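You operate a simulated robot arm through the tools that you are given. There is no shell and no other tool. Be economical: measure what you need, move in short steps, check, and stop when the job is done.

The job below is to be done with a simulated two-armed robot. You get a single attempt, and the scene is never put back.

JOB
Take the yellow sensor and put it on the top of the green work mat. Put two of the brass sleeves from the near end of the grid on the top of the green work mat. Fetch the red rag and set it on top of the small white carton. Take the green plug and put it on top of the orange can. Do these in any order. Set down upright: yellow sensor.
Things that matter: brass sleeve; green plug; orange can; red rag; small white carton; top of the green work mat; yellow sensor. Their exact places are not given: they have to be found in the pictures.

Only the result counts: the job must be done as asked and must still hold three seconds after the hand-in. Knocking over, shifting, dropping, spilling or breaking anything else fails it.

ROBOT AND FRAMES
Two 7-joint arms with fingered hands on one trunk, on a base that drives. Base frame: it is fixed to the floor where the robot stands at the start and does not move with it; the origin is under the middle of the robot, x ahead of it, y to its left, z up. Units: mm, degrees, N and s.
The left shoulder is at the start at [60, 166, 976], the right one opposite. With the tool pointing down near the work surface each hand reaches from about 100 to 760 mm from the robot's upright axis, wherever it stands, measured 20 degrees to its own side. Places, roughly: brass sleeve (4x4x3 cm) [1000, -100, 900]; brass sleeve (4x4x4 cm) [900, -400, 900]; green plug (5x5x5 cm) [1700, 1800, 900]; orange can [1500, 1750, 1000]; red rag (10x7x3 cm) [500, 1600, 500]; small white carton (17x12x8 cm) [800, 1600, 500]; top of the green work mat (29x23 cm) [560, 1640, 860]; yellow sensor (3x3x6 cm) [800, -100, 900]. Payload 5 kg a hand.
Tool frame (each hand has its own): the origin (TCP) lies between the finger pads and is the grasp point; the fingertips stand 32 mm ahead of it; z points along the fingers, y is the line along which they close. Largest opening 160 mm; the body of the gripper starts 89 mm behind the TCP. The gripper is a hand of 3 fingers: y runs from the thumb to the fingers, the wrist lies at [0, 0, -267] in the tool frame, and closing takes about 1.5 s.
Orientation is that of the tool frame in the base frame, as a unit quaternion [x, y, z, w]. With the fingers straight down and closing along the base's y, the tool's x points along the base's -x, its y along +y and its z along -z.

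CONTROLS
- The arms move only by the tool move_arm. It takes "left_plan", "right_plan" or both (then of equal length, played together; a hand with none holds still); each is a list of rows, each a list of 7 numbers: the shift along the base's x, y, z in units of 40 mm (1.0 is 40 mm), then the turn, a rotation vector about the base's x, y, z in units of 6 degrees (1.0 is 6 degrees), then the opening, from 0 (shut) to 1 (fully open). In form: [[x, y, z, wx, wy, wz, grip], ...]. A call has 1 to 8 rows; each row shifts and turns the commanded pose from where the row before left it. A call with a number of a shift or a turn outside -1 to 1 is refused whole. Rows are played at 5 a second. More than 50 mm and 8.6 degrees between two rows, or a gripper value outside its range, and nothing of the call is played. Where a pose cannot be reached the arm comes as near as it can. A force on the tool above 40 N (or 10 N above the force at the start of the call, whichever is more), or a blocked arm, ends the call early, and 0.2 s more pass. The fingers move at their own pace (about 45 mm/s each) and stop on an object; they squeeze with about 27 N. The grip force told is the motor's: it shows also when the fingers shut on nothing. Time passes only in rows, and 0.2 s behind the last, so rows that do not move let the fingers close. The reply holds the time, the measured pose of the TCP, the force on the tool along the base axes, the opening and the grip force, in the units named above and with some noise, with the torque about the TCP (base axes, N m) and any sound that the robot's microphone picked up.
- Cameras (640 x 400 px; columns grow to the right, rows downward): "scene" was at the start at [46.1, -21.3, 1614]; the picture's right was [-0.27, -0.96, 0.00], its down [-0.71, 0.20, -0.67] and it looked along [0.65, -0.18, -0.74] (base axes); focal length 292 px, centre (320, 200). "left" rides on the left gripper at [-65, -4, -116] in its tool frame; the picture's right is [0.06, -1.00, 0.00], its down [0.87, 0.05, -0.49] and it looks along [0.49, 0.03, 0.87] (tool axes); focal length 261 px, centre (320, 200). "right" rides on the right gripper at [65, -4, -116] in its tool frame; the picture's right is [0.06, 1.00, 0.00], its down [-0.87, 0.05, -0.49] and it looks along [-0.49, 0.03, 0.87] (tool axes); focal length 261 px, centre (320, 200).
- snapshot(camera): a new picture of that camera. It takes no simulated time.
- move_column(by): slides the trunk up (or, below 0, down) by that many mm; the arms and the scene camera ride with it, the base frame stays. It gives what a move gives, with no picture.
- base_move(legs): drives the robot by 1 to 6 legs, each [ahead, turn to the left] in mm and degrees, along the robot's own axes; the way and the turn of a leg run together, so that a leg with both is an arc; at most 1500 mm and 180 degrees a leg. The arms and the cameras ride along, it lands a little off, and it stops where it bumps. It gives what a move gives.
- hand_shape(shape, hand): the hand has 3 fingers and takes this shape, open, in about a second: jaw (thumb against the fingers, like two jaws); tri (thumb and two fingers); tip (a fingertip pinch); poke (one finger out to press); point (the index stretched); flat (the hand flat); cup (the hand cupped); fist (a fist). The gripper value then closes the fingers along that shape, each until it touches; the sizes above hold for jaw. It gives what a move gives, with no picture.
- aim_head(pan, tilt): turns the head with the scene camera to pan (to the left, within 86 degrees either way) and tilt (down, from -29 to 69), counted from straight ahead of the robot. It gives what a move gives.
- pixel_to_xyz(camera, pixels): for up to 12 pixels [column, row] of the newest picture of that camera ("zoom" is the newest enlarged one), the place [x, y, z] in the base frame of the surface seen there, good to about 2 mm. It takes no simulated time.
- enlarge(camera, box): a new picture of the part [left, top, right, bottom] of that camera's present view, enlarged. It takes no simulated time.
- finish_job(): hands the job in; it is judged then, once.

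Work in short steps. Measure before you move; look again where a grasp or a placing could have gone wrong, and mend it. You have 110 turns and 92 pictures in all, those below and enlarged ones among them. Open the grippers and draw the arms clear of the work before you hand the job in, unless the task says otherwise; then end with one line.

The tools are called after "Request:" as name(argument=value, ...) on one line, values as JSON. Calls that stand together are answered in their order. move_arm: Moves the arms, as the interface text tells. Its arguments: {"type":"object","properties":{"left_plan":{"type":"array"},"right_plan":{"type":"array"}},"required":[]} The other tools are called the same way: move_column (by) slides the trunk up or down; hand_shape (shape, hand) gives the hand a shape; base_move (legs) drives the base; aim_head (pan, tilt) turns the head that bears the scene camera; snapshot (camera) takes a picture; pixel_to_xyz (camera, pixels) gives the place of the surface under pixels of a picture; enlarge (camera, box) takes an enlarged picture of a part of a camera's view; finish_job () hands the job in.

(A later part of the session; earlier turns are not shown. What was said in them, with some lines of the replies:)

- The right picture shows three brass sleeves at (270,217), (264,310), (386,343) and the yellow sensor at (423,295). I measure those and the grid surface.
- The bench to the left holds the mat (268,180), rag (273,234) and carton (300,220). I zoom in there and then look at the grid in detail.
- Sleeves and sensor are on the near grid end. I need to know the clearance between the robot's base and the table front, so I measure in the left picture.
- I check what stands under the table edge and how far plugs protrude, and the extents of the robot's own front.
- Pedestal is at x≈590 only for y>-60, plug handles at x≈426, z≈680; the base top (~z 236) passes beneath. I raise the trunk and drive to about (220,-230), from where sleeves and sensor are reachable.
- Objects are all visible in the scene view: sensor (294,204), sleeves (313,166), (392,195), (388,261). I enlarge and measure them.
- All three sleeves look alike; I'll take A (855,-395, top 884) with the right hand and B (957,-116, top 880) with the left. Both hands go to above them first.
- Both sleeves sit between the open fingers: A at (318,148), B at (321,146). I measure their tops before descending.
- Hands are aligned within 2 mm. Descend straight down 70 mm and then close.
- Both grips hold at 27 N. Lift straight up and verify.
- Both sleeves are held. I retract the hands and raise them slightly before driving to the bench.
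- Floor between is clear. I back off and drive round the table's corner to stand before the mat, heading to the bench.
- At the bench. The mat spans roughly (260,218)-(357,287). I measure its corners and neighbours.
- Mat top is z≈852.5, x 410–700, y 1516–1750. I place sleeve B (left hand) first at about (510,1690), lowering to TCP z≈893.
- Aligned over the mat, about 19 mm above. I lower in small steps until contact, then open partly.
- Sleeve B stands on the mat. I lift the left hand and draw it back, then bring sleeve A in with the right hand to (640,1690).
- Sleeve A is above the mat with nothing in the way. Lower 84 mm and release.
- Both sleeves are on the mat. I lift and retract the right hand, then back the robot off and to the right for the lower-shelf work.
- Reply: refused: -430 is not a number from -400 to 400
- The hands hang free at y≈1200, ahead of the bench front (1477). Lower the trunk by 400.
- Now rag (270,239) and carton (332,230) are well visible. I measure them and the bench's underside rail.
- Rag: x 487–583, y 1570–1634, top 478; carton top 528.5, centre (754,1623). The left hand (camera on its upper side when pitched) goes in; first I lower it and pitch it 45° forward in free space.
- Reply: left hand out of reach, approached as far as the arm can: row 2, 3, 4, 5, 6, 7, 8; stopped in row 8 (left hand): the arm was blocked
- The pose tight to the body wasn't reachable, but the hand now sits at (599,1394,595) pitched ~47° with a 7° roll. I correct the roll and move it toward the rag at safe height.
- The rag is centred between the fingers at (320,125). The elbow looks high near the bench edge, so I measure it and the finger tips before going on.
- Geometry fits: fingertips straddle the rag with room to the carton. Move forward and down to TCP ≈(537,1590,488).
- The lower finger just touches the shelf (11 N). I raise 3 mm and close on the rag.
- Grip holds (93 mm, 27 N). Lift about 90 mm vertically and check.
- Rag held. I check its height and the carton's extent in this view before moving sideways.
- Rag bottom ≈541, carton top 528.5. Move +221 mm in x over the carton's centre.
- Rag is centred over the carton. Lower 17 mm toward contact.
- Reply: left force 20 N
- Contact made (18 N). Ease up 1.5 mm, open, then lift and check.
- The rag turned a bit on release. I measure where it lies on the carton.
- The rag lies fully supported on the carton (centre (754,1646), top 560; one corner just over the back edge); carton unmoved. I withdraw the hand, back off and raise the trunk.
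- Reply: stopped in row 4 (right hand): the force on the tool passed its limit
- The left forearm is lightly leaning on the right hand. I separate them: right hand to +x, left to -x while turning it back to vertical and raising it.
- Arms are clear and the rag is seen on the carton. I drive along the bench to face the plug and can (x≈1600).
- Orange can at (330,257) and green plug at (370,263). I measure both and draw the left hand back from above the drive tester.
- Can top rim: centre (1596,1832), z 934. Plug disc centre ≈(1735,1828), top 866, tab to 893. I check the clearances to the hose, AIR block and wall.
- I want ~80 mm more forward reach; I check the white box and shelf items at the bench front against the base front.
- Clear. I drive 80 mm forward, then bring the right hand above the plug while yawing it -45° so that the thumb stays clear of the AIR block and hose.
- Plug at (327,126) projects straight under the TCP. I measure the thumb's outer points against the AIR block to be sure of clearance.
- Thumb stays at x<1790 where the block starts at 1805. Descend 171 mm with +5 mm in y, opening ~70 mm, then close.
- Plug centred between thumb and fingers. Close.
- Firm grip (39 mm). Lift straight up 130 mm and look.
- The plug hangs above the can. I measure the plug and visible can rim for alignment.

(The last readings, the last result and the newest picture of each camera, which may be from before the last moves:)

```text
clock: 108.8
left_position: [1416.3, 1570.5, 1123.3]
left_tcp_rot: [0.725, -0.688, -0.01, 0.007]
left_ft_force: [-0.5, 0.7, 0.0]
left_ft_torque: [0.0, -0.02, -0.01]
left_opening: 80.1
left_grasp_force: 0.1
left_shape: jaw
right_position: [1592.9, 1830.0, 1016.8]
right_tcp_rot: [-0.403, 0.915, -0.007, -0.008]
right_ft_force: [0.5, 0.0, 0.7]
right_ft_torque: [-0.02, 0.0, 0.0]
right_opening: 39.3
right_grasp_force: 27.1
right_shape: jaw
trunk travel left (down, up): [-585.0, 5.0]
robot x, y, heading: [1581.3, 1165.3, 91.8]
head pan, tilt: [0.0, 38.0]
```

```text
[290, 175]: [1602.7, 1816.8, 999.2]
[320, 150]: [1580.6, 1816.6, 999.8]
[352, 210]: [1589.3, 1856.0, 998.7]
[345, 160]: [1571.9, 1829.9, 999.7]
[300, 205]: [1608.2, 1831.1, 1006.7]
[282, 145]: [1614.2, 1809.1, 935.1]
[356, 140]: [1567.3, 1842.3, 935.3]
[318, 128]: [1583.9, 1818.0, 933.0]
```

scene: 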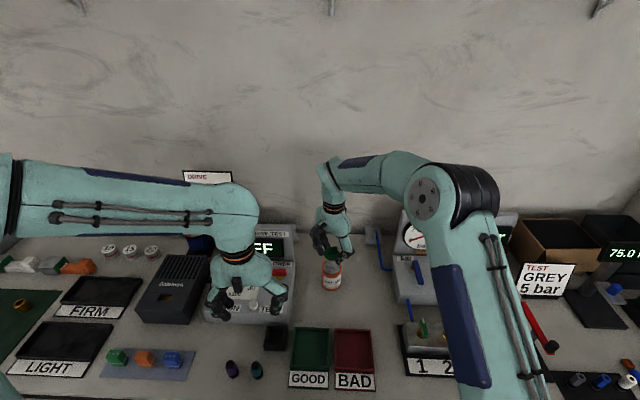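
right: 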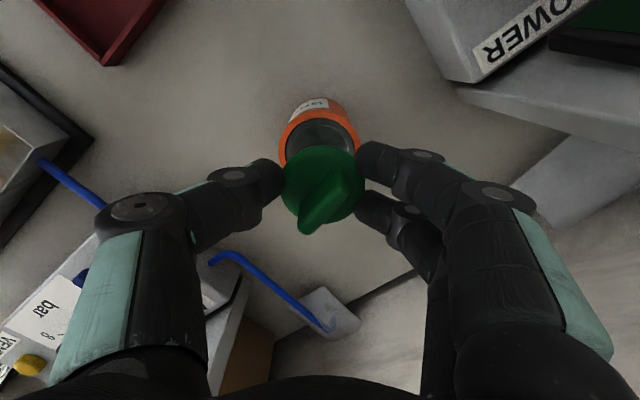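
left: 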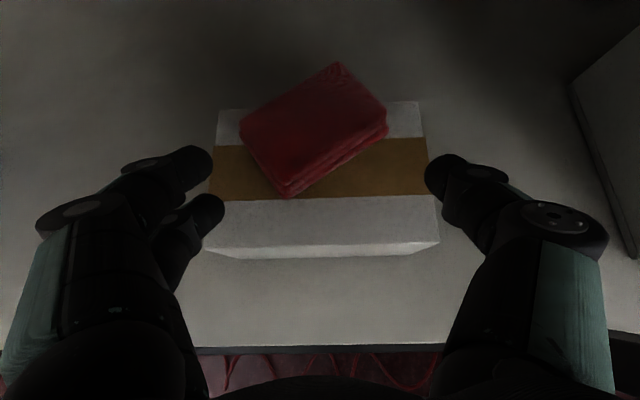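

Plug disc centre ≈(1591.5,1834.5) vs can (1596,1832): shift +4.5/-2.5 and lower 47 mm, watching the force.

Request:
move_arm(right_plan=[[0.11, -0.06, 0, 0, 0, 0, 0], [0, 0, -0.5, 0, 0, 0, 0], [0, 0, -0.4, 0, 0, 0, 0], [0, 0, -0.2, 0, 0, 0, 0], [0, 0, -0.06, 0, 0, 0, 0], [0, 0, 0, 0, 0, 0, 0]])

Request:
snapshot(camera="right")

Request:
enlarge(camera="scene", box=[290, 215, 380, 300])

```text
clock: 110.2
left_position: [1415.3, 1568.9, 1123.4]
left_tcp_rot: [0.725, -0.688, -0.011, 0.008]
left_ft_force: [0.0, 0.4, 0.1]
left_ft_torque: [-0.01, 0.01, 0.0]
left_opening: 80.5
left_grasp_force: 0.0
left_shape: jaw
right_position: [1599.1, 1825.5, 970.8]
right_tcp_rot: [-0.403, 0.915, -0.007, -0.007]
right_ft_force: [0.3, -0.2, -0.3]
right_ft_torque: [-0.02, -0.01, -0.01]
right_opening: 39.4
right_grasp_force: 27.4
right_shape: jaw
trunk travel left (down, up): [-585.0, 5.0]
robot x, y, heading: [1582.0, 1162.2, 91.9]
head pan, tilt: [0.0, 38.0]
```

```text
37 pictures are left
```

right: 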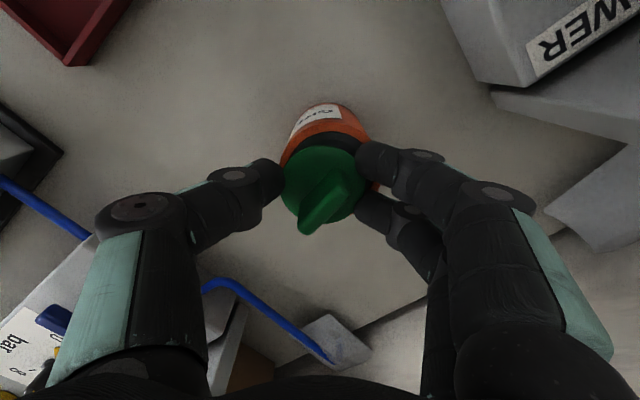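

```text
4.71 times, centred on (335, 258) of scene
```

zoom: 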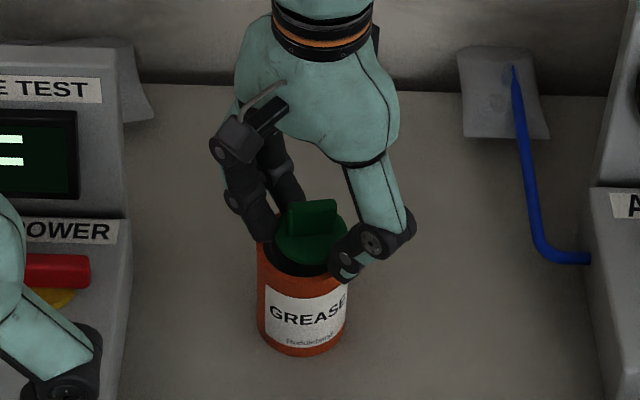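

Well aligned, ~3 mm above. Creep down.

Request:
move_arm(right_plan=[[0, 0.03, -0.06, 0, 0, 0, 0], [0, 0, 0, 0, 0, 0, 0]])

```text
clock: 110.8
left_position: [1414.1, 1569.9, 1123.1]
left_tcp_rot: [0.725, -0.688, -0.01, 0.007]
left_ft_force: [-0.2, 0.0, 0.3]
left_ft_torque: [0.0, -0.04, -0.01]
left_opening: 80.2
left_grasp_force: 0.0
left_shape: jaw
right_position: [1598.6, 1828.5, 970.3]
right_tcp_rot: [-0.403, 0.915, -0.006, -0.008]
right_ft_force: [-1.3, -1.1, 9.4]
right_ft_torque: [-0.01, 0.04, 0.0]
right_opening: 39.5
right_grasp_force: 27.2
right_shape: jaw
trunk travel left (down, up): [-585.0, 5.0]
robot x, y, heading: [1581.6, 1156.3, 92.0]
head pan, tilt: [0.0, 38.0]
```

Contact at 9 N. Ease 1 mm up and open gently to ~75 mm.

Request:
move_arm(right_plan=[[0, 0, 0.025, 0, 0, 0, 0], [0, 0, 0, 0, 0, 0, 0.32], [0, 0, 0, 0, 0, 0, 0.4], [0, 0, 0, 0, 0, 0, 0.5], [0, 0, 0, 0, 0, 0, 0.5]])

Request:
snapshot(camera="right")

```text
clock: 112.0
left_position: [1415.8, 1570.3, 1123.7]
left_tcp_rot: [0.725, -0.688, -0.011, 0.008]
left_ft_force: [-0.7, -0.9, 0.1]
left_ft_torque: [0.02, -0.02, 0.01]
left_opening: 79.8
left_grasp_force: 0.0
left_shape: jaw
right_position: [1599.0, 1828.3, 969.6]
right_tcp_rot: [-0.403, 0.915, -0.008, -0.007]
right_ft_force: [0.8, -0.6, 0.3]
right_ft_torque: [0.02, -0.02, 0.01]
right_opening: 79.5
right_grasp_force: 0.2
right_shape: jaw
trunk travel left (down, up): [-585.0, 5.0]
robot x, y, heading: [1581.8, 1162.0, 92.0]
head pan, tilt: [0.0, 38.0]
```

```text
35 pictures are left
```

right: 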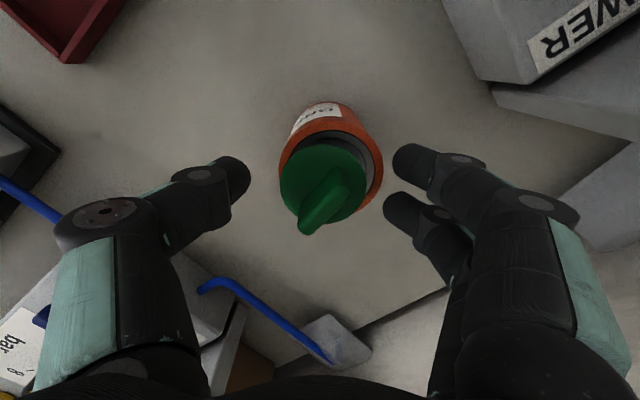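

The plug rests on the can. I lift off vertically, then retract the right hand and undo the yaw.

Request:
move_arm(right_plan=[[0, 0, 0.5, 0, 0, 0, 0.5], [0, 0, 1, 0, 0, 0, 0.5], [0, 0, 1, 0, 0, 0, 0.5], [0, 0, 1, 0, 0, 0, 0.5], [0.4, -0.8, 0.3, 0, 0, 0.9, 0.5], [0.4, -1, 0, 0, 0, 0.95, 0.5], [0.4, -1, 0, 0, 0, 0.95, 0.5], [0.4, -1, 0, 0, 0, 0.95, 0.5]])

Request:
move_arm(right_plan=[[0.4, -1, 0, 0, 0, 0.95, 0.5], [0.4, -1, 0, 0, 0, 0.95, 0.5], [0.4, -1, 0, 0, 0, 0.95, 0.5], [0, 0, 0, 0, 0, 0.9, 0.5]])

Request:
enlarge(camera="scene", box=[270, 200, 430, 300])

```text
clock: 113.8
left_position: [1417.1, 1569.5, 1123.7]
left_tcp_rot: [0.726, -0.688, -0.011, 0.008]
left_ft_force: [0.7, -0.1, -0.1]
left_ft_torque: [0.02, 0.0, 0.03]
left_opening: 80.2
left_grasp_force: 0.1
left_shape: jaw
right_position: [1663.6, 1673.4, 1122.6]
right_tcp_rot: [-0.575, 0.818, -0.007, -0.006]
right_ft_force: [0.5, -0.4, -0.1]
right_ft_torque: [0.0, 0.03, -0.01]
right_opening: 79.5
right_grasp_force: 0.1
right_shape: jaw
trunk travel left (down, up): [-585.0, 5.0]
robot x, y, heading: [1583.2, 1160.6, 92.3]
head pan, tilt: [0.0, 38.0]
```

```text
clock: 114.8
left_position: [1415.8, 1571.2, 1122.5]
left_tcp_rot: [0.725, -0.688, -0.011, 0.008]
left_ft_force: [-0.3, 0.5, -0.3]
left_ft_torque: [-0.04, -0.02, 0.01]
left_opening: 80.2
left_grasp_force: 0.0
left_shape: jaw
right_position: [1711.0, 1557.4, 1119.4]
right_tcp_rot: [0.723, -0.691, 0.01, 0.005]
right_ft_force: [-0.9, -0.2, 0.2]
right_ft_torque: [-0.05, 0.0, 0.03]
right_opening: 79.4
right_grasp_force: 0.0
right_shape: jaw
trunk travel left (down, up): [-585.0, 5.0]
robot x, y, heading: [1581.8, 1161.8, 92.1]
head pan, tilt: [0.0, 38.0]
```

```text
4.00 times, centred on (350, 250) of scene
```

zoom: 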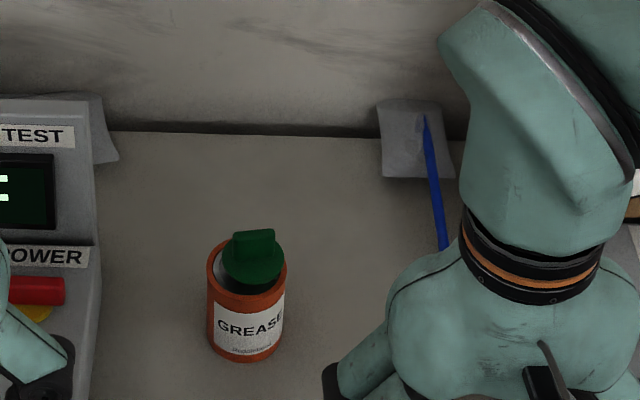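

The plug seems toward the back-right of the lid; I measure how centred it is.

Request:
pixel_to_xyz(camera="zoom", pixels=[[224, 265], [282, 265], [252, 282], [235, 240], [273, 240], [208, 275], [285, 280], [246, 308], [254, 235], [222, 290]])

```text
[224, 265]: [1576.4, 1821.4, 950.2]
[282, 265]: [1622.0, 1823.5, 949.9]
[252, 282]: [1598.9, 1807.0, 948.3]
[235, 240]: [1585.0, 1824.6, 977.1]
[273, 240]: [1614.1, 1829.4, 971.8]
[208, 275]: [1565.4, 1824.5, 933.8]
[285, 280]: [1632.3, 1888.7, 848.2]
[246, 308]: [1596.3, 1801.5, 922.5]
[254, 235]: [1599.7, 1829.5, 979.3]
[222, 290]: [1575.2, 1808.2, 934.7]
```

Plug is within ~4 mm of the can's axis, resting level. Now I drive to the left side of the table to fetch the sensor.

Request:
base_move(legs=[[-350, 0], [0, 88], [975, 0], [0, 90], [150, 0]])

Request:
aim_head(pan=0, tilt=50)

Request:
snapshot(camera="scene")

```text
clock: 130.5
left_position: [754.4, 227.0, 1122.8]
left_tcp_rot: [0.7, 0.714, 0.008, 0.011]
left_ft_force: [-0.2, -0.2, -0.8]
left_ft_torque: [0.09, 0.01, -0.02]
left_opening: 80.1
left_grasp_force: 0.0
left_shape: jaw
right_position: [458.5, 249.6, 1117.9]
right_tcp_rot: [0.703, 0.711, 0.006, -0.01]
right_ft_force: [0.6, -0.4, -0.2]
right_ft_torque: [0.01, -0.01, -0.03]
right_opening: 79.7
right_grasp_force: 0.1
right_shape: jaw
trunk travel left (down, up): [-585.0, 5.0]
robot x, y, heading: [599.3, 639.8, -89.6]
head pan, tilt: [0.0, 38.0]
```

```text
clock: 131.2
left_position: [753.0, 228.2, 1123.2]
left_tcp_rot: [0.7, 0.714, 0.008, 0.011]
left_ft_force: [0.8, -0.3, -0.4]
left_ft_torque: [0.01, 0.04, 0.0]
left_opening: 80.3
left_grasp_force: 0.0
left_shape: jaw
right_position: [459.0, 250.3, 1119.9]
right_tcp_rot: [0.703, 0.711, 0.005, -0.008]
right_ft_force: [0.4, 0.2, 0.9]
right_ft_torque: [-0.02, 0.0, -0.01]
right_opening: 79.2
right_grasp_force: 0.1
right_shape: jaw
trunk travel left (down, up): [-585.0, 5.0]
robot x, y, heading: [599.3, 647.0, -89.5]
head pan, tilt: [0.0, 50.0]
```

```text
33 pictures are left
```

scene: 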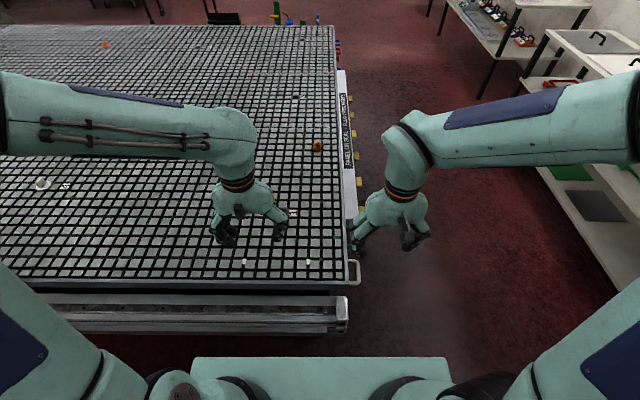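

I move 40 mm closer and bring the left hand above the sensor.

Request:
base_move(legs=[[40, 0]])

Request:
move_arm(left_plan=[[0.07, -0.95, -0.4, 0, 0, 0, 0.5], [0.07, -0.95, -0.4, 0, 0, 0, 0.5], [0.07, -0.95, -0.4, 0, 0, 0, 0.5], [0.07, -0.95, -0.4, 0, 0, 0, 0.5], [0.07, -0.95, -0.4, 0, 0, 0, 0.5], [0.07, -0.95, -0.4, 0, 0, 0, 0.5], [0.07, -0.95, -0.4, 0, 0, 0, 0.5]])

Request:
snapshot(camera="left")

```text
clock: 132.1
left_position: [753.7, 185.6, 1122.4]
left_tcp_rot: [0.7, 0.714, 0.009, 0.01]
left_ft_force: [-0.6, -0.7, 0.2]
left_ft_torque: [0.09, 0.01, -0.01]
left_opening: 79.9
left_grasp_force: 0.0
left_shape: jaw
right_position: [459.7, 207.9, 1117.8]
right_tcp_rot: [0.702, 0.712, 0.006, -0.01]
right_ft_force: [-0.5, -0.4, 0.0]
right_ft_torque: [0.08, 0.01, -0.02]
right_opening: 80.0
right_grasp_force: 0.1
right_shape: jaw
trunk travel left (down, up): [-585.0, 5.0]
robot x, y, heading: [602.7, 603.6, -89.7]
head pan, tilt: [0.0, 50.0]
```

```text
clock: 133.7
left_position: [776.5, -78.4, 1008.9]
left_tcp_rot: [0.7, 0.714, 0.01, 0.009]
left_ft_force: [-1.0, -0.5, -0.1]
left_ft_torque: [0.06, 0.01, 0.01]
left_opening: 80.3
left_grasp_force: 0.0
left_shape: jaw
right_position: [459.1, 210.2, 1119.5]
right_tcp_rot: [0.703, 0.711, 0.004, -0.01]
right_ft_force: [-0.4, -0.1, -0.2]
right_ft_torque: [0.05, 0.0, -0.02]
right_opening: 79.6
right_grasp_force: 0.1
right_shape: jaw
trunk travel left (down, up): [-585.0, 5.0]
robot x, y, heading: [600.6, 599.8, -89.8]
head pan, tilt: [0.0, 50.0]
```

```text
32 pictures are left
```

left: 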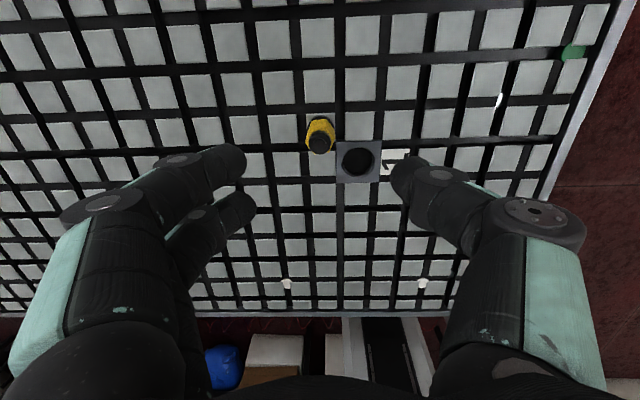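

Sensor at (320,137) between the fingers. I measure its top and flanks.

Request:
enlarge(camera="left", box=[270, 100, 390, 190])

Request:
pixel_to_xyz(camera="left", pixels=[[320, 142], [311, 142], [330, 142], [320, 122], [308, 135], [334, 135], [345, 160], [240, 160], [400, 175]])

```text
4.44 times, centred on (330, 145) of left
```

zoom: 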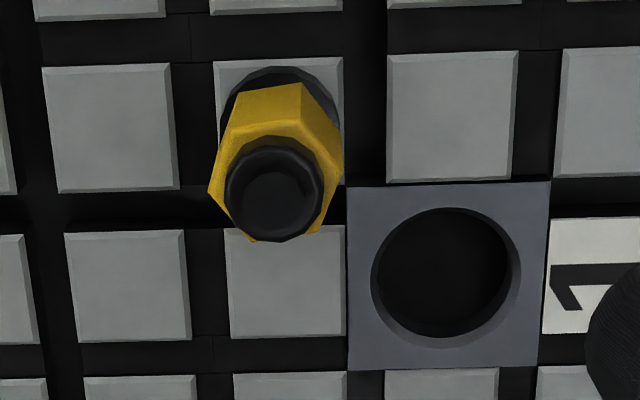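

```text
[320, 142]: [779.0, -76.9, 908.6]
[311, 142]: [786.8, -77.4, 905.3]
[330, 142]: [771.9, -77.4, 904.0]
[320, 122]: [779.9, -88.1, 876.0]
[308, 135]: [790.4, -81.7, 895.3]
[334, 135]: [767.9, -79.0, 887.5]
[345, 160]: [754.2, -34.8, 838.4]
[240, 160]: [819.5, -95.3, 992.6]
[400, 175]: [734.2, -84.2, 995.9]
```

Sensor axis ≈(779,-78), top 908. Shift +3 mm, descend to TCP z≈893 and close.

Request:
move_arm(left_plan=[[0.07, 0, -0.8, 0, 0, 0, 0.5], [0, 0, -0.8, 0, 0, 0, 0.5], [0, 0, -0.8, 0, 0, 0, 0.5], [0, 0, -0.5, 0, 0, 0, 0.5], [0, 0, 0, 0, 0, 0, 0.5]])

Request:
move_arm(left_plan=[[0, 0, 0, 0, 0, 0, 0], [0, 0, 0, 0, 0, 0, 0], [0, 0, 0, 0, 0, 0, 0], [0, 0, 0, 0, 0, 0, 0], [0, 0, 0, 0, 0, 0, 0], [0, 0, 0, 0, 0, 0, 0]])

Request:
snapshot(camera="left")

```text
clock: 134.9
left_position: [776.7, -79.4, 893.5]
left_tcp_rot: [0.7, 0.714, 0.008, 0.01]
left_ft_force: [0.1, -1.0, 0.0]
left_ft_torque: [0.03, 0.0, 0.02]
left_opening: 79.9
left_grasp_force: 0.1
left_shape: jaw
right_position: [458.5, 211.5, 1119.3]
right_tcp_rot: [0.702, 0.712, 0.004, -0.01]
right_ft_force: [0.6, 0.7, 0.3]
right_ft_torque: [0.03, 0.01, -0.01]
right_opening: 79.3
right_grasp_force: 0.1
right_shape: jaw
trunk travel left (down, up): [-585.0, 5.0]
robot x, y, heading: [600.9, 601.6, -89.7]
head pan, tilt: [0.0, 50.0]
```

```text
clock: 136.3
left_position: [777.0, -78.0, 892.5]
left_tcp_rot: [0.7, 0.714, 0.008, 0.011]
left_ft_force: [0.3, -0.5, -0.5]
left_ft_torque: [0.0, -0.03, 0.0]
left_opening: 15.9
left_grasp_force: 26.6
left_shape: jaw
right_position: [460.2, 211.5, 1118.1]
right_tcp_rot: [0.702, 0.712, 0.005, -0.01]
right_ft_force: [-0.3, -0.5, -0.2]
right_ft_torque: [0.03, 0.03, 0.01]
right_opening: 79.5
right_grasp_force: 0.0
right_shape: jaw
trunk travel left (down, up): [-585.0, 5.0]
robot x, y, heading: [600.8, 599.4, -89.7]
head pan, tilt: [0.0, 50.0]
```

```text
30 pictures are left
```

left: 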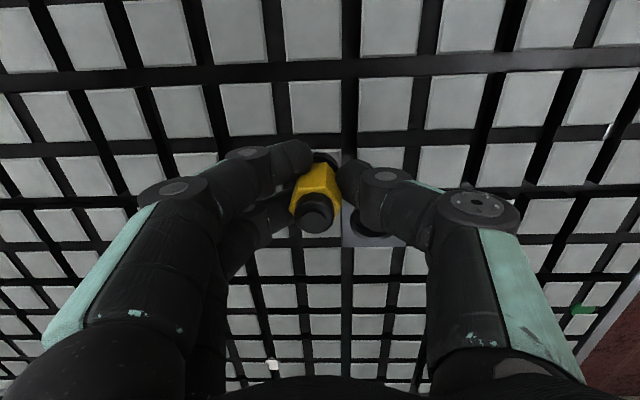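

Gripped (26.6 N). Lift straight and check.

Request:
move_arm(left_plan=[[0, 0, 0.4, 0, 0, 0, 0], [0, 0, 0.8, 0, 0, 0, 0], [0, 0, 1, 0, 0, 0, 0], [0, 0, 1, 0, 0, 0, 0], [0, 0, 1, 0, 0, 0, 0], [0, 0.6, 0.9, 0, 0, 0, 0], [0, 0.9, 0.7, 0, 0, 0, 0], [0, 1, 0, 0, 0, 0, 0]])

Request:
snapshot(camera="left")

Request:
move_arm(left_plan=[[0, 1, 0, 0, 0, 0, 0], [0, 1, 0, 0, 0, 0, 0], [0, 1, 0, 0, 0, 0, 0], [0, 1, 0, 0, 0, 0, 0], [0, 1, 0, 0, 0, 0, 0]])

```text
clock: 138.1
left_position: [779.3, 23.2, 1127.8]
left_tcp_rot: [0.7, 0.714, 0.007, 0.011]
left_ft_force: [0.6, 0.2, -0.5]
left_ft_torque: [-0.01, 0.01, 0.03]
left_opening: 15.7
left_grasp_force: 27.0
left_shape: jaw
right_position: [458.9, 212.4, 1119.9]
right_tcp_rot: [0.703, 0.712, 0.004, -0.009]
right_ft_force: [0.5, -0.7, -0.5]
right_ft_torque: [-0.01, -0.02, 0.0]
right_opening: 79.4
right_grasp_force: 0.1
right_shape: jaw
trunk travel left (down, up): [-585.0, 5.0]
robot x, y, heading: [605.0, 601.6, -89.7]
head pan, tilt: [0.0, 50.0]
```

```text
29 pictures are left
```

left: 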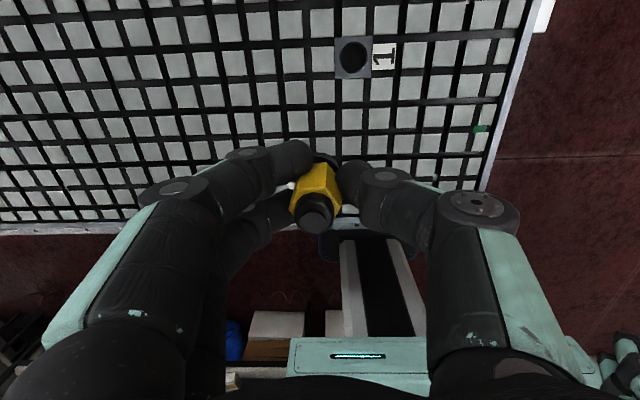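

```text
clock: 139.3
left_position: [776.9, 226.9, 1127.3]
left_tcp_rot: [0.7, 0.714, 0.008, 0.012]
left_ft_force: [1.0, 0.4, 0.0]
left_ft_torque: [-0.02, 0.04, 0.02]
left_opening: 15.4
left_grasp_force: 26.6
left_shape: jaw
right_position: [458.2, 212.3, 1118.0]
right_tcp_rot: [0.703, 0.711, 0.005, -0.009]
right_ft_force: [0.4, 0.7, -0.7]
right_ft_torque: [-0.03, 0.0, -0.02]
right_opening: 79.2
right_grasp_force: 0.0
right_shape: jaw
trunk travel left (down, up): [-585.0, 5.0]
robot x, y, heading: [602.6, 602.4, -89.8]
head pan, tilt: [0.0, 50.0]
```

Sensor held upright. I back off, turn around and drive to the mat.

Request:
base_move(legs=[[-150, 0], [0, 180], [330, 0]])

Request:
aim_head(pan=5, tilt=50)

Request:
snapshot(camera="scene")

```text
clock: 149.9
left_position: [396.0, 1454.6, 1125.7]
left_tcp_rot: [0.727, -0.687, -0.011, 0.009]
left_ft_force: [-0.6, 0.1, -1.1]
left_ft_torque: [-0.04, -0.02, -0.03]
left_opening: 15.3
left_grasp_force: 26.9
left_shape: jaw
right_position: [715.4, 1479.5, 1118.8]
right_tcp_rot: [0.724, -0.689, 0.01, 0.004]
right_ft_force: [0.5, 0.5, -0.3]
right_ft_torque: [-0.04, 0.0, 0.01]
right_opening: 79.7
right_grasp_force: 0.1
right_shape: jaw
trunk travel left (down, up): [-585.0, 5.0]
robot x, y, heading: [587.4, 1083.0, 92.3]
head pan, tilt: [0.0, 50.0]
```

```text
clock: 150.5
left_position: [396.9, 1453.6, 1126.0]
left_tcp_rot: [0.726, -0.687, -0.011, 0.008]
left_ft_force: [0.3, 1.9, 0.0]
left_ft_torque: [0.01, -0.02, -0.04]
left_opening: 15.5
left_grasp_force: 26.9
left_shape: jaw
right_position: [713.9, 1478.3, 1119.3]
right_tcp_rot: [0.724, -0.69, 0.011, 0.004]
right_ft_force: [0.4, -0.2, 0.3]
right_ft_torque: [-0.01, 0.0, -0.01]
right_opening: 79.6
right_grasp_force: 0.0
right_shape: jaw
trunk travel left (down, up): [-585.0, 5.0]
robot x, y, heading: [584.7, 1082.5, 92.5]
head pan, tilt: [5.0, 50.0]
```

```text
28 pictures are left
```

scene: 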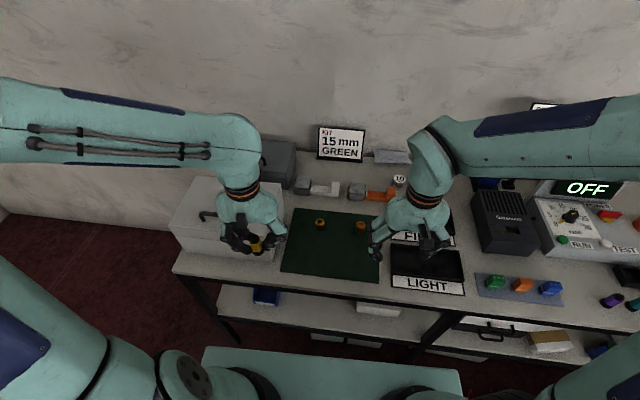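

Mat holds both sleeves. I move the right hand aside and bring the sensor over the mat's front area (545,1575).

Request:
move_arm(left_plan=[[0, 0, 0, 0, 0, 0, 0], [0.74, 0.6, 0, 0, 0, 0, 0], [0.74, 0.6, -0.4, 0, 0, 0, 0], [0.74, 0.6, -0.7, 0, 0, 0, 0], [0.74, 0.6, -0.7, 0, 0, 0, 0], [0.74, 0.6, -0.7, 0, 0, 0, 0], [0, 0, -0.7, 0, 0, 0, 0], [0, 0, 0, 0, 0, 0, 0]], right_plan=[[1, 0, 0, 0, 0, 0, 0.5], [1, 0, 0, 0, 0, 0, 0.5], [1, 0, 0, 0, 0, 0, 0.5], [0.5, 0, 0, 0, 0, 0, 0.5], [0, 0, 0, 0, 0, 0, 0.5], [0, 0, 0, 0, 0, 0, 0.5], [0, 0, 0, 0, 0, 0, 0.5], [0, 0, 0, 0, 0, 0, 0.5]])

Request:
snapshot(camera="left")

Request:
enlarge(camera="scene", box=[240, 180, 420, 300])

```text
clock: 152.3
left_position: [547.2, 1573.5, 996.0]
left_tcp_rot: [0.727, -0.686, -0.009, 0.008]
left_ft_force: [-0.6, 0.4, -1.0]
left_ft_torque: [0.01, 0.06, 0.0]
left_opening: 15.2
left_grasp_force: 27.5
left_shape: jaw
right_position: [854.6, 1478.6, 1120.1]
right_tcp_rot: [0.724, -0.69, 0.009, 0.005]
right_ft_force: [0.1, -0.5, -0.5]
right_ft_torque: [0.01, 0.02, 0.0]
right_opening: 79.6
right_grasp_force: 0.0
right_shape: jaw
trunk travel left (down, up): [-585.0, 5.0]
robot x, y, heading: [588.6, 1081.9, 92.4]
head pan, tilt: [5.0, 50.0]
```

```text
27 pictures are left
```

left: 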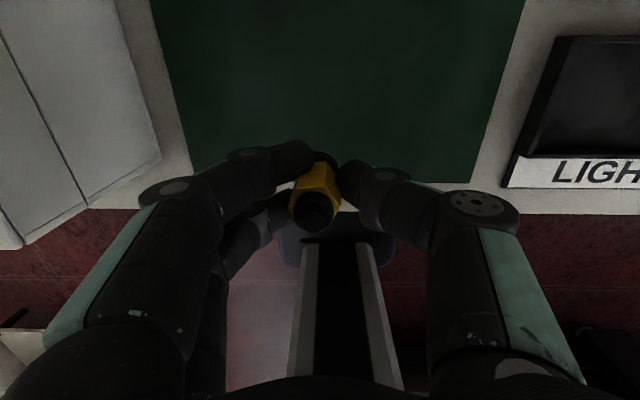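

```text
3.33 times, centred on (330, 240) of scene
```

zoom: 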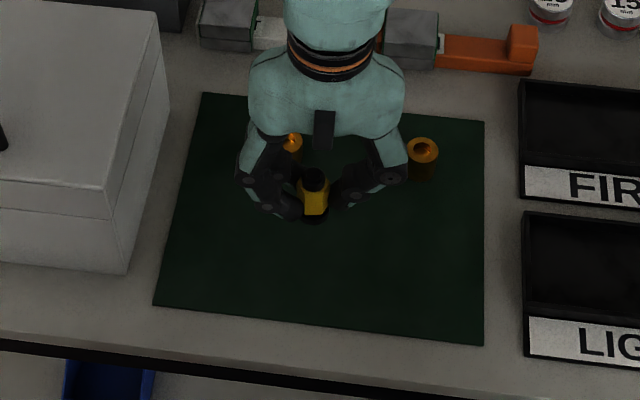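

Sensor hangs upright above the free front part of the mat. Lower to TCP z≈898.

Request:
move_arm(left_plan=[[0, 0, -0.8, 0, 0, 0, 0], [0, 0, -0.8, 0, 0, 0, 0], [0, 0, -0.5, 0, 0, 0, 0], [0, 0, -0.25, 0, 0, 0, 0], [0, 0, -0.08, 0, 0, 0, 0], [0, 0, 0, 0, 0, 0, 0]])

Request:
snapshot(camera="left")

```text
clock: 153.7
left_position: [545.1, 1573.8, 901.0]
left_tcp_rot: [0.727, -0.687, -0.01, 0.008]
left_ft_force: [1.1, -0.5, -1.9]
left_ft_torque: [-0.01, 0.02, -0.01]
left_opening: 15.6
left_grasp_force: 27.4
left_shape: jaw
right_position: [852.9, 1478.6, 1119.9]
right_tcp_rot: [0.724, -0.69, 0.01, 0.005]
right_ft_force: [-0.1, -0.1, 0.6]
right_ft_torque: [-0.01, 0.02, 0.03]
right_opening: 79.6
right_grasp_force: 0.1
right_shape: jaw
trunk travel left (down, up): [-585.0, 5.0]
robot x, y, heading: [586.1, 1081.4, 92.4]
head pan, tilt: [5.0, 50.0]
```

```text
25 pictures are left
```

left: 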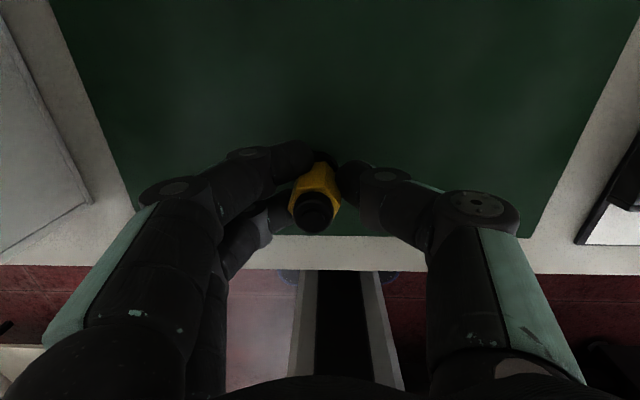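

Creep down 3–4 mm until a light contact shows.

Request:
move_arm(left_plan=[[0, 0, -0.06, 0, 0, 0, 0], [0, 0, 0, 0, 0, 0, 0]])

Request:
move_arm(left_plan=[[0, 0, -0.03, 0, 0, 0, 0], [0, 0, 0, 0, 0, 0, 0]])

```text
clock: 154.3
left_position: [545.2, 1572.7, 899.6]
left_tcp_rot: [0.727, -0.687, -0.01, 0.008]
left_ft_force: [-0.3, 0.2, -1.3]
left_ft_torque: [0.0, -0.02, 0.0]
left_opening: 15.2
left_grasp_force: 26.9
left_shape: jaw
right_position: [854.2, 1480.0, 1120.6]
right_tcp_rot: [0.724, -0.69, 0.01, 0.004]
right_ft_force: [-0.8, 0.2, -0.6]
right_ft_torque: [-0.03, -0.01, 0.02]
right_opening: 79.7
right_grasp_force: 0.2
right_shape: jaw
trunk travel left (down, up): [-585.0, 5.0]
robot x, y, heading: [588.9, 1082.0, 92.6]
head pan, tilt: [5.0, 50.0]
```

```text
clock: 154.9
left_position: [544.8, 1574.1, 897.4]
left_tcp_rot: [0.727, -0.687, -0.01, 0.008]
left_ft_force: [-0.6, -0.6, -1.1]
left_ft_torque: [0.01, 0.02, 0.03]
left_opening: 15.5
left_grasp_force: 27.7
left_shape: jaw
right_position: [854.7, 1479.6, 1119.9]
right_tcp_rot: [0.724, -0.689, 0.01, 0.004]
right_ft_force: [0.2, -0.8, 1.0]
right_ft_torque: [-0.01, 0.0, -0.01]
right_opening: 79.7
right_grasp_force: 0.1
right_shape: jaw
trunk travel left (down, up): [-585.0, 5.0]
robot x, y, heading: [589.3, 1081.0, 92.2]
head pan, tilt: [5.0, 50.0]
```

Request:
move_arm(left_plan=[[0, 0, -0.04, 0, 0, 0, 0], [0, 0, 0, 0, 0, 0, 0]])

```text
clock: 155.5
left_position: [544.6, 1573.8, 896.1]
left_tcp_rot: [0.727, -0.687, -0.01, 0.008]
left_ft_force: [-1.3, 0.7, 0.5]
left_ft_torque: [0.0, 0.01, 0.02]
left_opening: 15.5
left_grasp_force: 26.7
left_shape: jaw
right_position: [854.4, 1478.6, 1120.5]
right_tcp_rot: [0.724, -0.69, 0.01, 0.005]
right_ft_force: [0.6, -0.3, 0.2]
right_ft_torque: [0.0, 0.0, 0.02]
right_opening: 79.4
right_grasp_force: 0.1
right_shape: jaw
trunk travel left (down, up): [-585.0, 5.0]
robot x, y, heading: [585.3, 1083.8, 92.5]
head pan, tilt: [5.0, 50.0]
```

The force turned from -1.1 to +0.5 N, so the sensor just touches. One more millimetre, then open and look.

Request:
move_arm(left_plan=[[0, 0, -0.02, 0, 0, 0, 0], [0, 0, 0, 0, 0, 0, 0.1], [0, 0, 0, 0, 0, 0, 0.25], [0, 0, 0, 0, 0, 0, 0.4], [0, 0, 0, 0, 0, 0, 0.4], [0, 0, 0, 0, 0, 0, 0.4]])

Request:
snapshot(camera="left")

```text
clock: 156.9
left_position: [544.4, 1574.9, 895.3]
left_tcp_rot: [0.727, -0.687, -0.011, 0.008]
left_ft_force: [0.3, -0.5, 0.0]
left_ft_torque: [-0.06, -0.03, -0.01]
left_opening: 63.4
left_grasp_force: 0.0
left_shape: jaw
right_position: [853.8, 1479.1, 1120.7]
right_tcp_rot: [0.725, -0.689, 0.01, 0.004]
right_ft_force: [-0.9, -0.2, 0.8]
right_ft_torque: [-0.02, -0.01, -0.02]
right_opening: 79.3
right_grasp_force: 0.1
right_shape: jaw
trunk travel left (down, up): [-585.0, 5.0]
robot x, y, heading: [584.4, 1083.1, 92.5]
head pan, tilt: [5.0, 50.0]
```

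```text
24 pictures are left
```

left: 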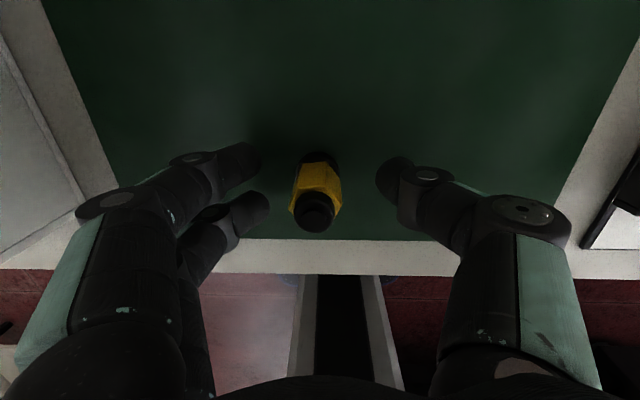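

Sensor stands upright. I lift the hand straight up and draw it back, then back the robot off for a last look.

Request:
move_arm(left_plan=[[0, 0, 0.8, 0, 0, 0, 0.4], [0, 0, 1, 0, 0, 0, 0.4], [0, 0, 1, 0, 0, 0, 0.4], [0, 0, 1, 0, 0, 0, 0.4], [0, 0, 1, 0, 0, 0, 0.4], [0, 0, 1, 0, 0, 0, 0.4], [-0.3, -1, 0, 0, 0, 0, 0.4], [-0.3, -1, 0, 0, 0, 0, 0.4]])

Request:
base_move(legs=[[-250, 0]])

Request:
aim_head(pan=0, tilt=38)

Request:
enlarge(camera="scene", box=[170, 170, 480, 370])

```text
clock: 158.7
left_position: [521.9, 1494.0, 1127.3]
left_tcp_rot: [0.727, -0.686, -0.01, 0.008]
left_ft_force: [-0.9, 0.6, 0.2]
left_ft_torque: [0.01, -0.02, 0.0]
left_opening: 63.5
left_grasp_force: 0.0
left_shape: jaw
right_position: [853.2, 1477.6, 1118.9]
right_tcp_rot: [0.724, -0.689, 0.009, 0.005]
right_ft_force: [-0.5, -0.1, -0.1]
right_ft_torque: [0.03, -0.01, 0.02]
right_opening: 79.7
right_grasp_force: 0.0
right_shape: jaw
trunk travel left (down, up): [-585.0, 5.0]
robot x, y, heading: [586.1, 1083.8, 92.7]
head pan, tilt: [5.0, 50.0]
```

```text
clock: 160.6
left_position: [532.9, 1240.9, 1127.8]
left_tcp_rot: [0.726, -0.688, -0.011, 0.007]
left_ft_force: [0.7, -0.9, 0.4]
left_ft_torque: [0.05, 0.0, 0.0]
left_opening: 63.7
left_grasp_force: 0.0
left_shape: jaw
right_position: [865.9, 1224.6, 1119.7]
right_tcp_rot: [0.723, -0.691, 0.009, 0.005]
right_ft_force: [-0.6, -0.1, 0.4]
right_ft_torque: [0.07, -0.01, 0.01]
right_opening: 79.6
right_grasp_force: 0.0
right_shape: jaw
trunk travel left (down, up): [-585.0, 5.0]
robot x, y, heading: [598.2, 831.7, 92.2]
head pan, tilt: [5.0, 50.0]
```

```text
clock: 161.3
left_position: [532.7, 1242.1, 1126.5]
left_tcp_rot: [0.726, -0.688, -0.01, 0.008]
left_ft_force: [1.0, -0.1, 0.1]
left_ft_torque: [-0.04, -0.03, 0.0]
left_opening: 63.7
left_grasp_force: 0.1
left_shape: jaw
right_position: [866.0, 1227.4, 1120.7]
right_tcp_rot: [0.723, -0.691, 0.01, 0.005]
right_ft_force: [-1.3, 0.0, -0.1]
right_ft_torque: [-0.02, -0.02, 0.01]
right_opening: 79.8
right_grasp_force: 0.1
right_shape: jaw
trunk travel left (down, up): [-585.0, 5.0]
robot x, y, heading: [595.8, 832.2, 92.4]
head pan, tilt: [0.0, 38.0]
```

```text
2.00 times, centred on (325, 270) of scene
```

zoom: 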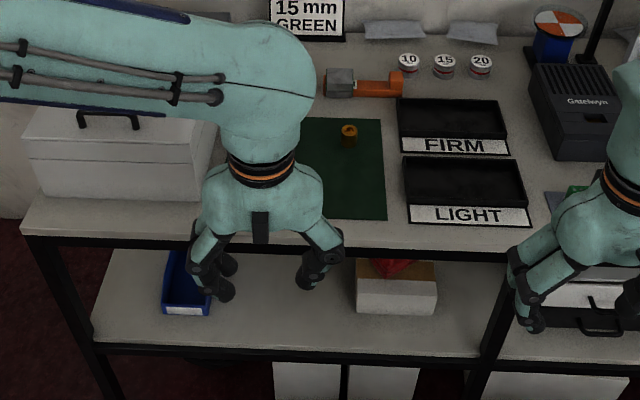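

The rag is on the carton; the left hand hides the sensor. I move it aside and look once more.

Request:
move_arm(left_plan=[[-1, -0.3, 0, 0, 0, 0, 0.6], [-1, -0.3, 0, 0, 0, 0, 0.6], [-1, -0.3, 0, 0, 0, 0, 0.6], [-1, -0.3, 0, 0, 0, 0, 0.6], [-1, 0, 0, 0, 0, 0, 0.6]])

Request:
enlarge(camera="scene", box=[210, 200, 430, 340])

```text
clock: 162.7
left_position: [427.7, 1197.9, 1161.7]
left_tcp_rot: [-0.613, 0.788, 0.052, 0.032]
left_ft_force: [0.1, 0.0, 0.1]
left_ft_torque: [-0.05, -0.02, -0.04]
left_opening: 96.2
left_grasp_force: 0.1
left_shape: jaw
right_position: [865.2, 1225.6, 1119.8]
right_tcp_rot: [0.724, -0.69, 0.01, 0.005]
right_ft_force: [1.5, -0.1, 0.4]
right_ft_torque: [0.03, -0.01, 0.01]
right_opening: 79.4
right_grasp_force: 0.1
right_shape: jaw
trunk travel left (down, up): [-585.0, 5.0]
robot x, y, heading: [593.3, 831.2, 92.7]
head pan, tilt: [0.0, 38.0]
stopped in row 5 (left hand): the arm was blocked; the commanded pose is now the measured one
```

```text
2.86 times, centred on (320, 270) of scene
```

zoom: 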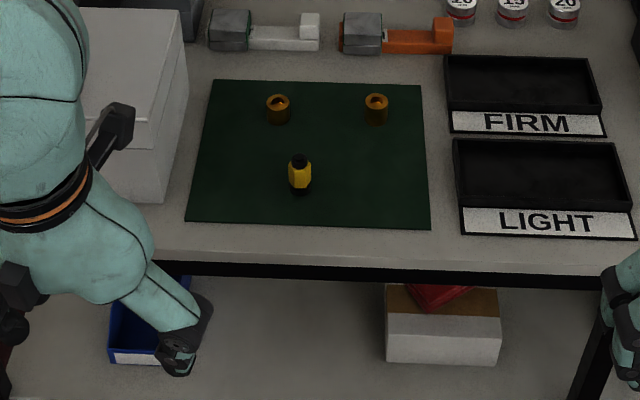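

The mat holds both sleeves and the upright sensor, the rag lies on the carton, and the plug was measured resting on the can. Both hands are empty and clear, so I hand in.

Request:
finish_job()

```text
The job is handed in.
```

The job is handed in. The yellow sensor stands upright on the green mat with two brass sleeves, the red rag lies on the white carton with one corner slightly over its back edge, and the green plug sits on the orange can.
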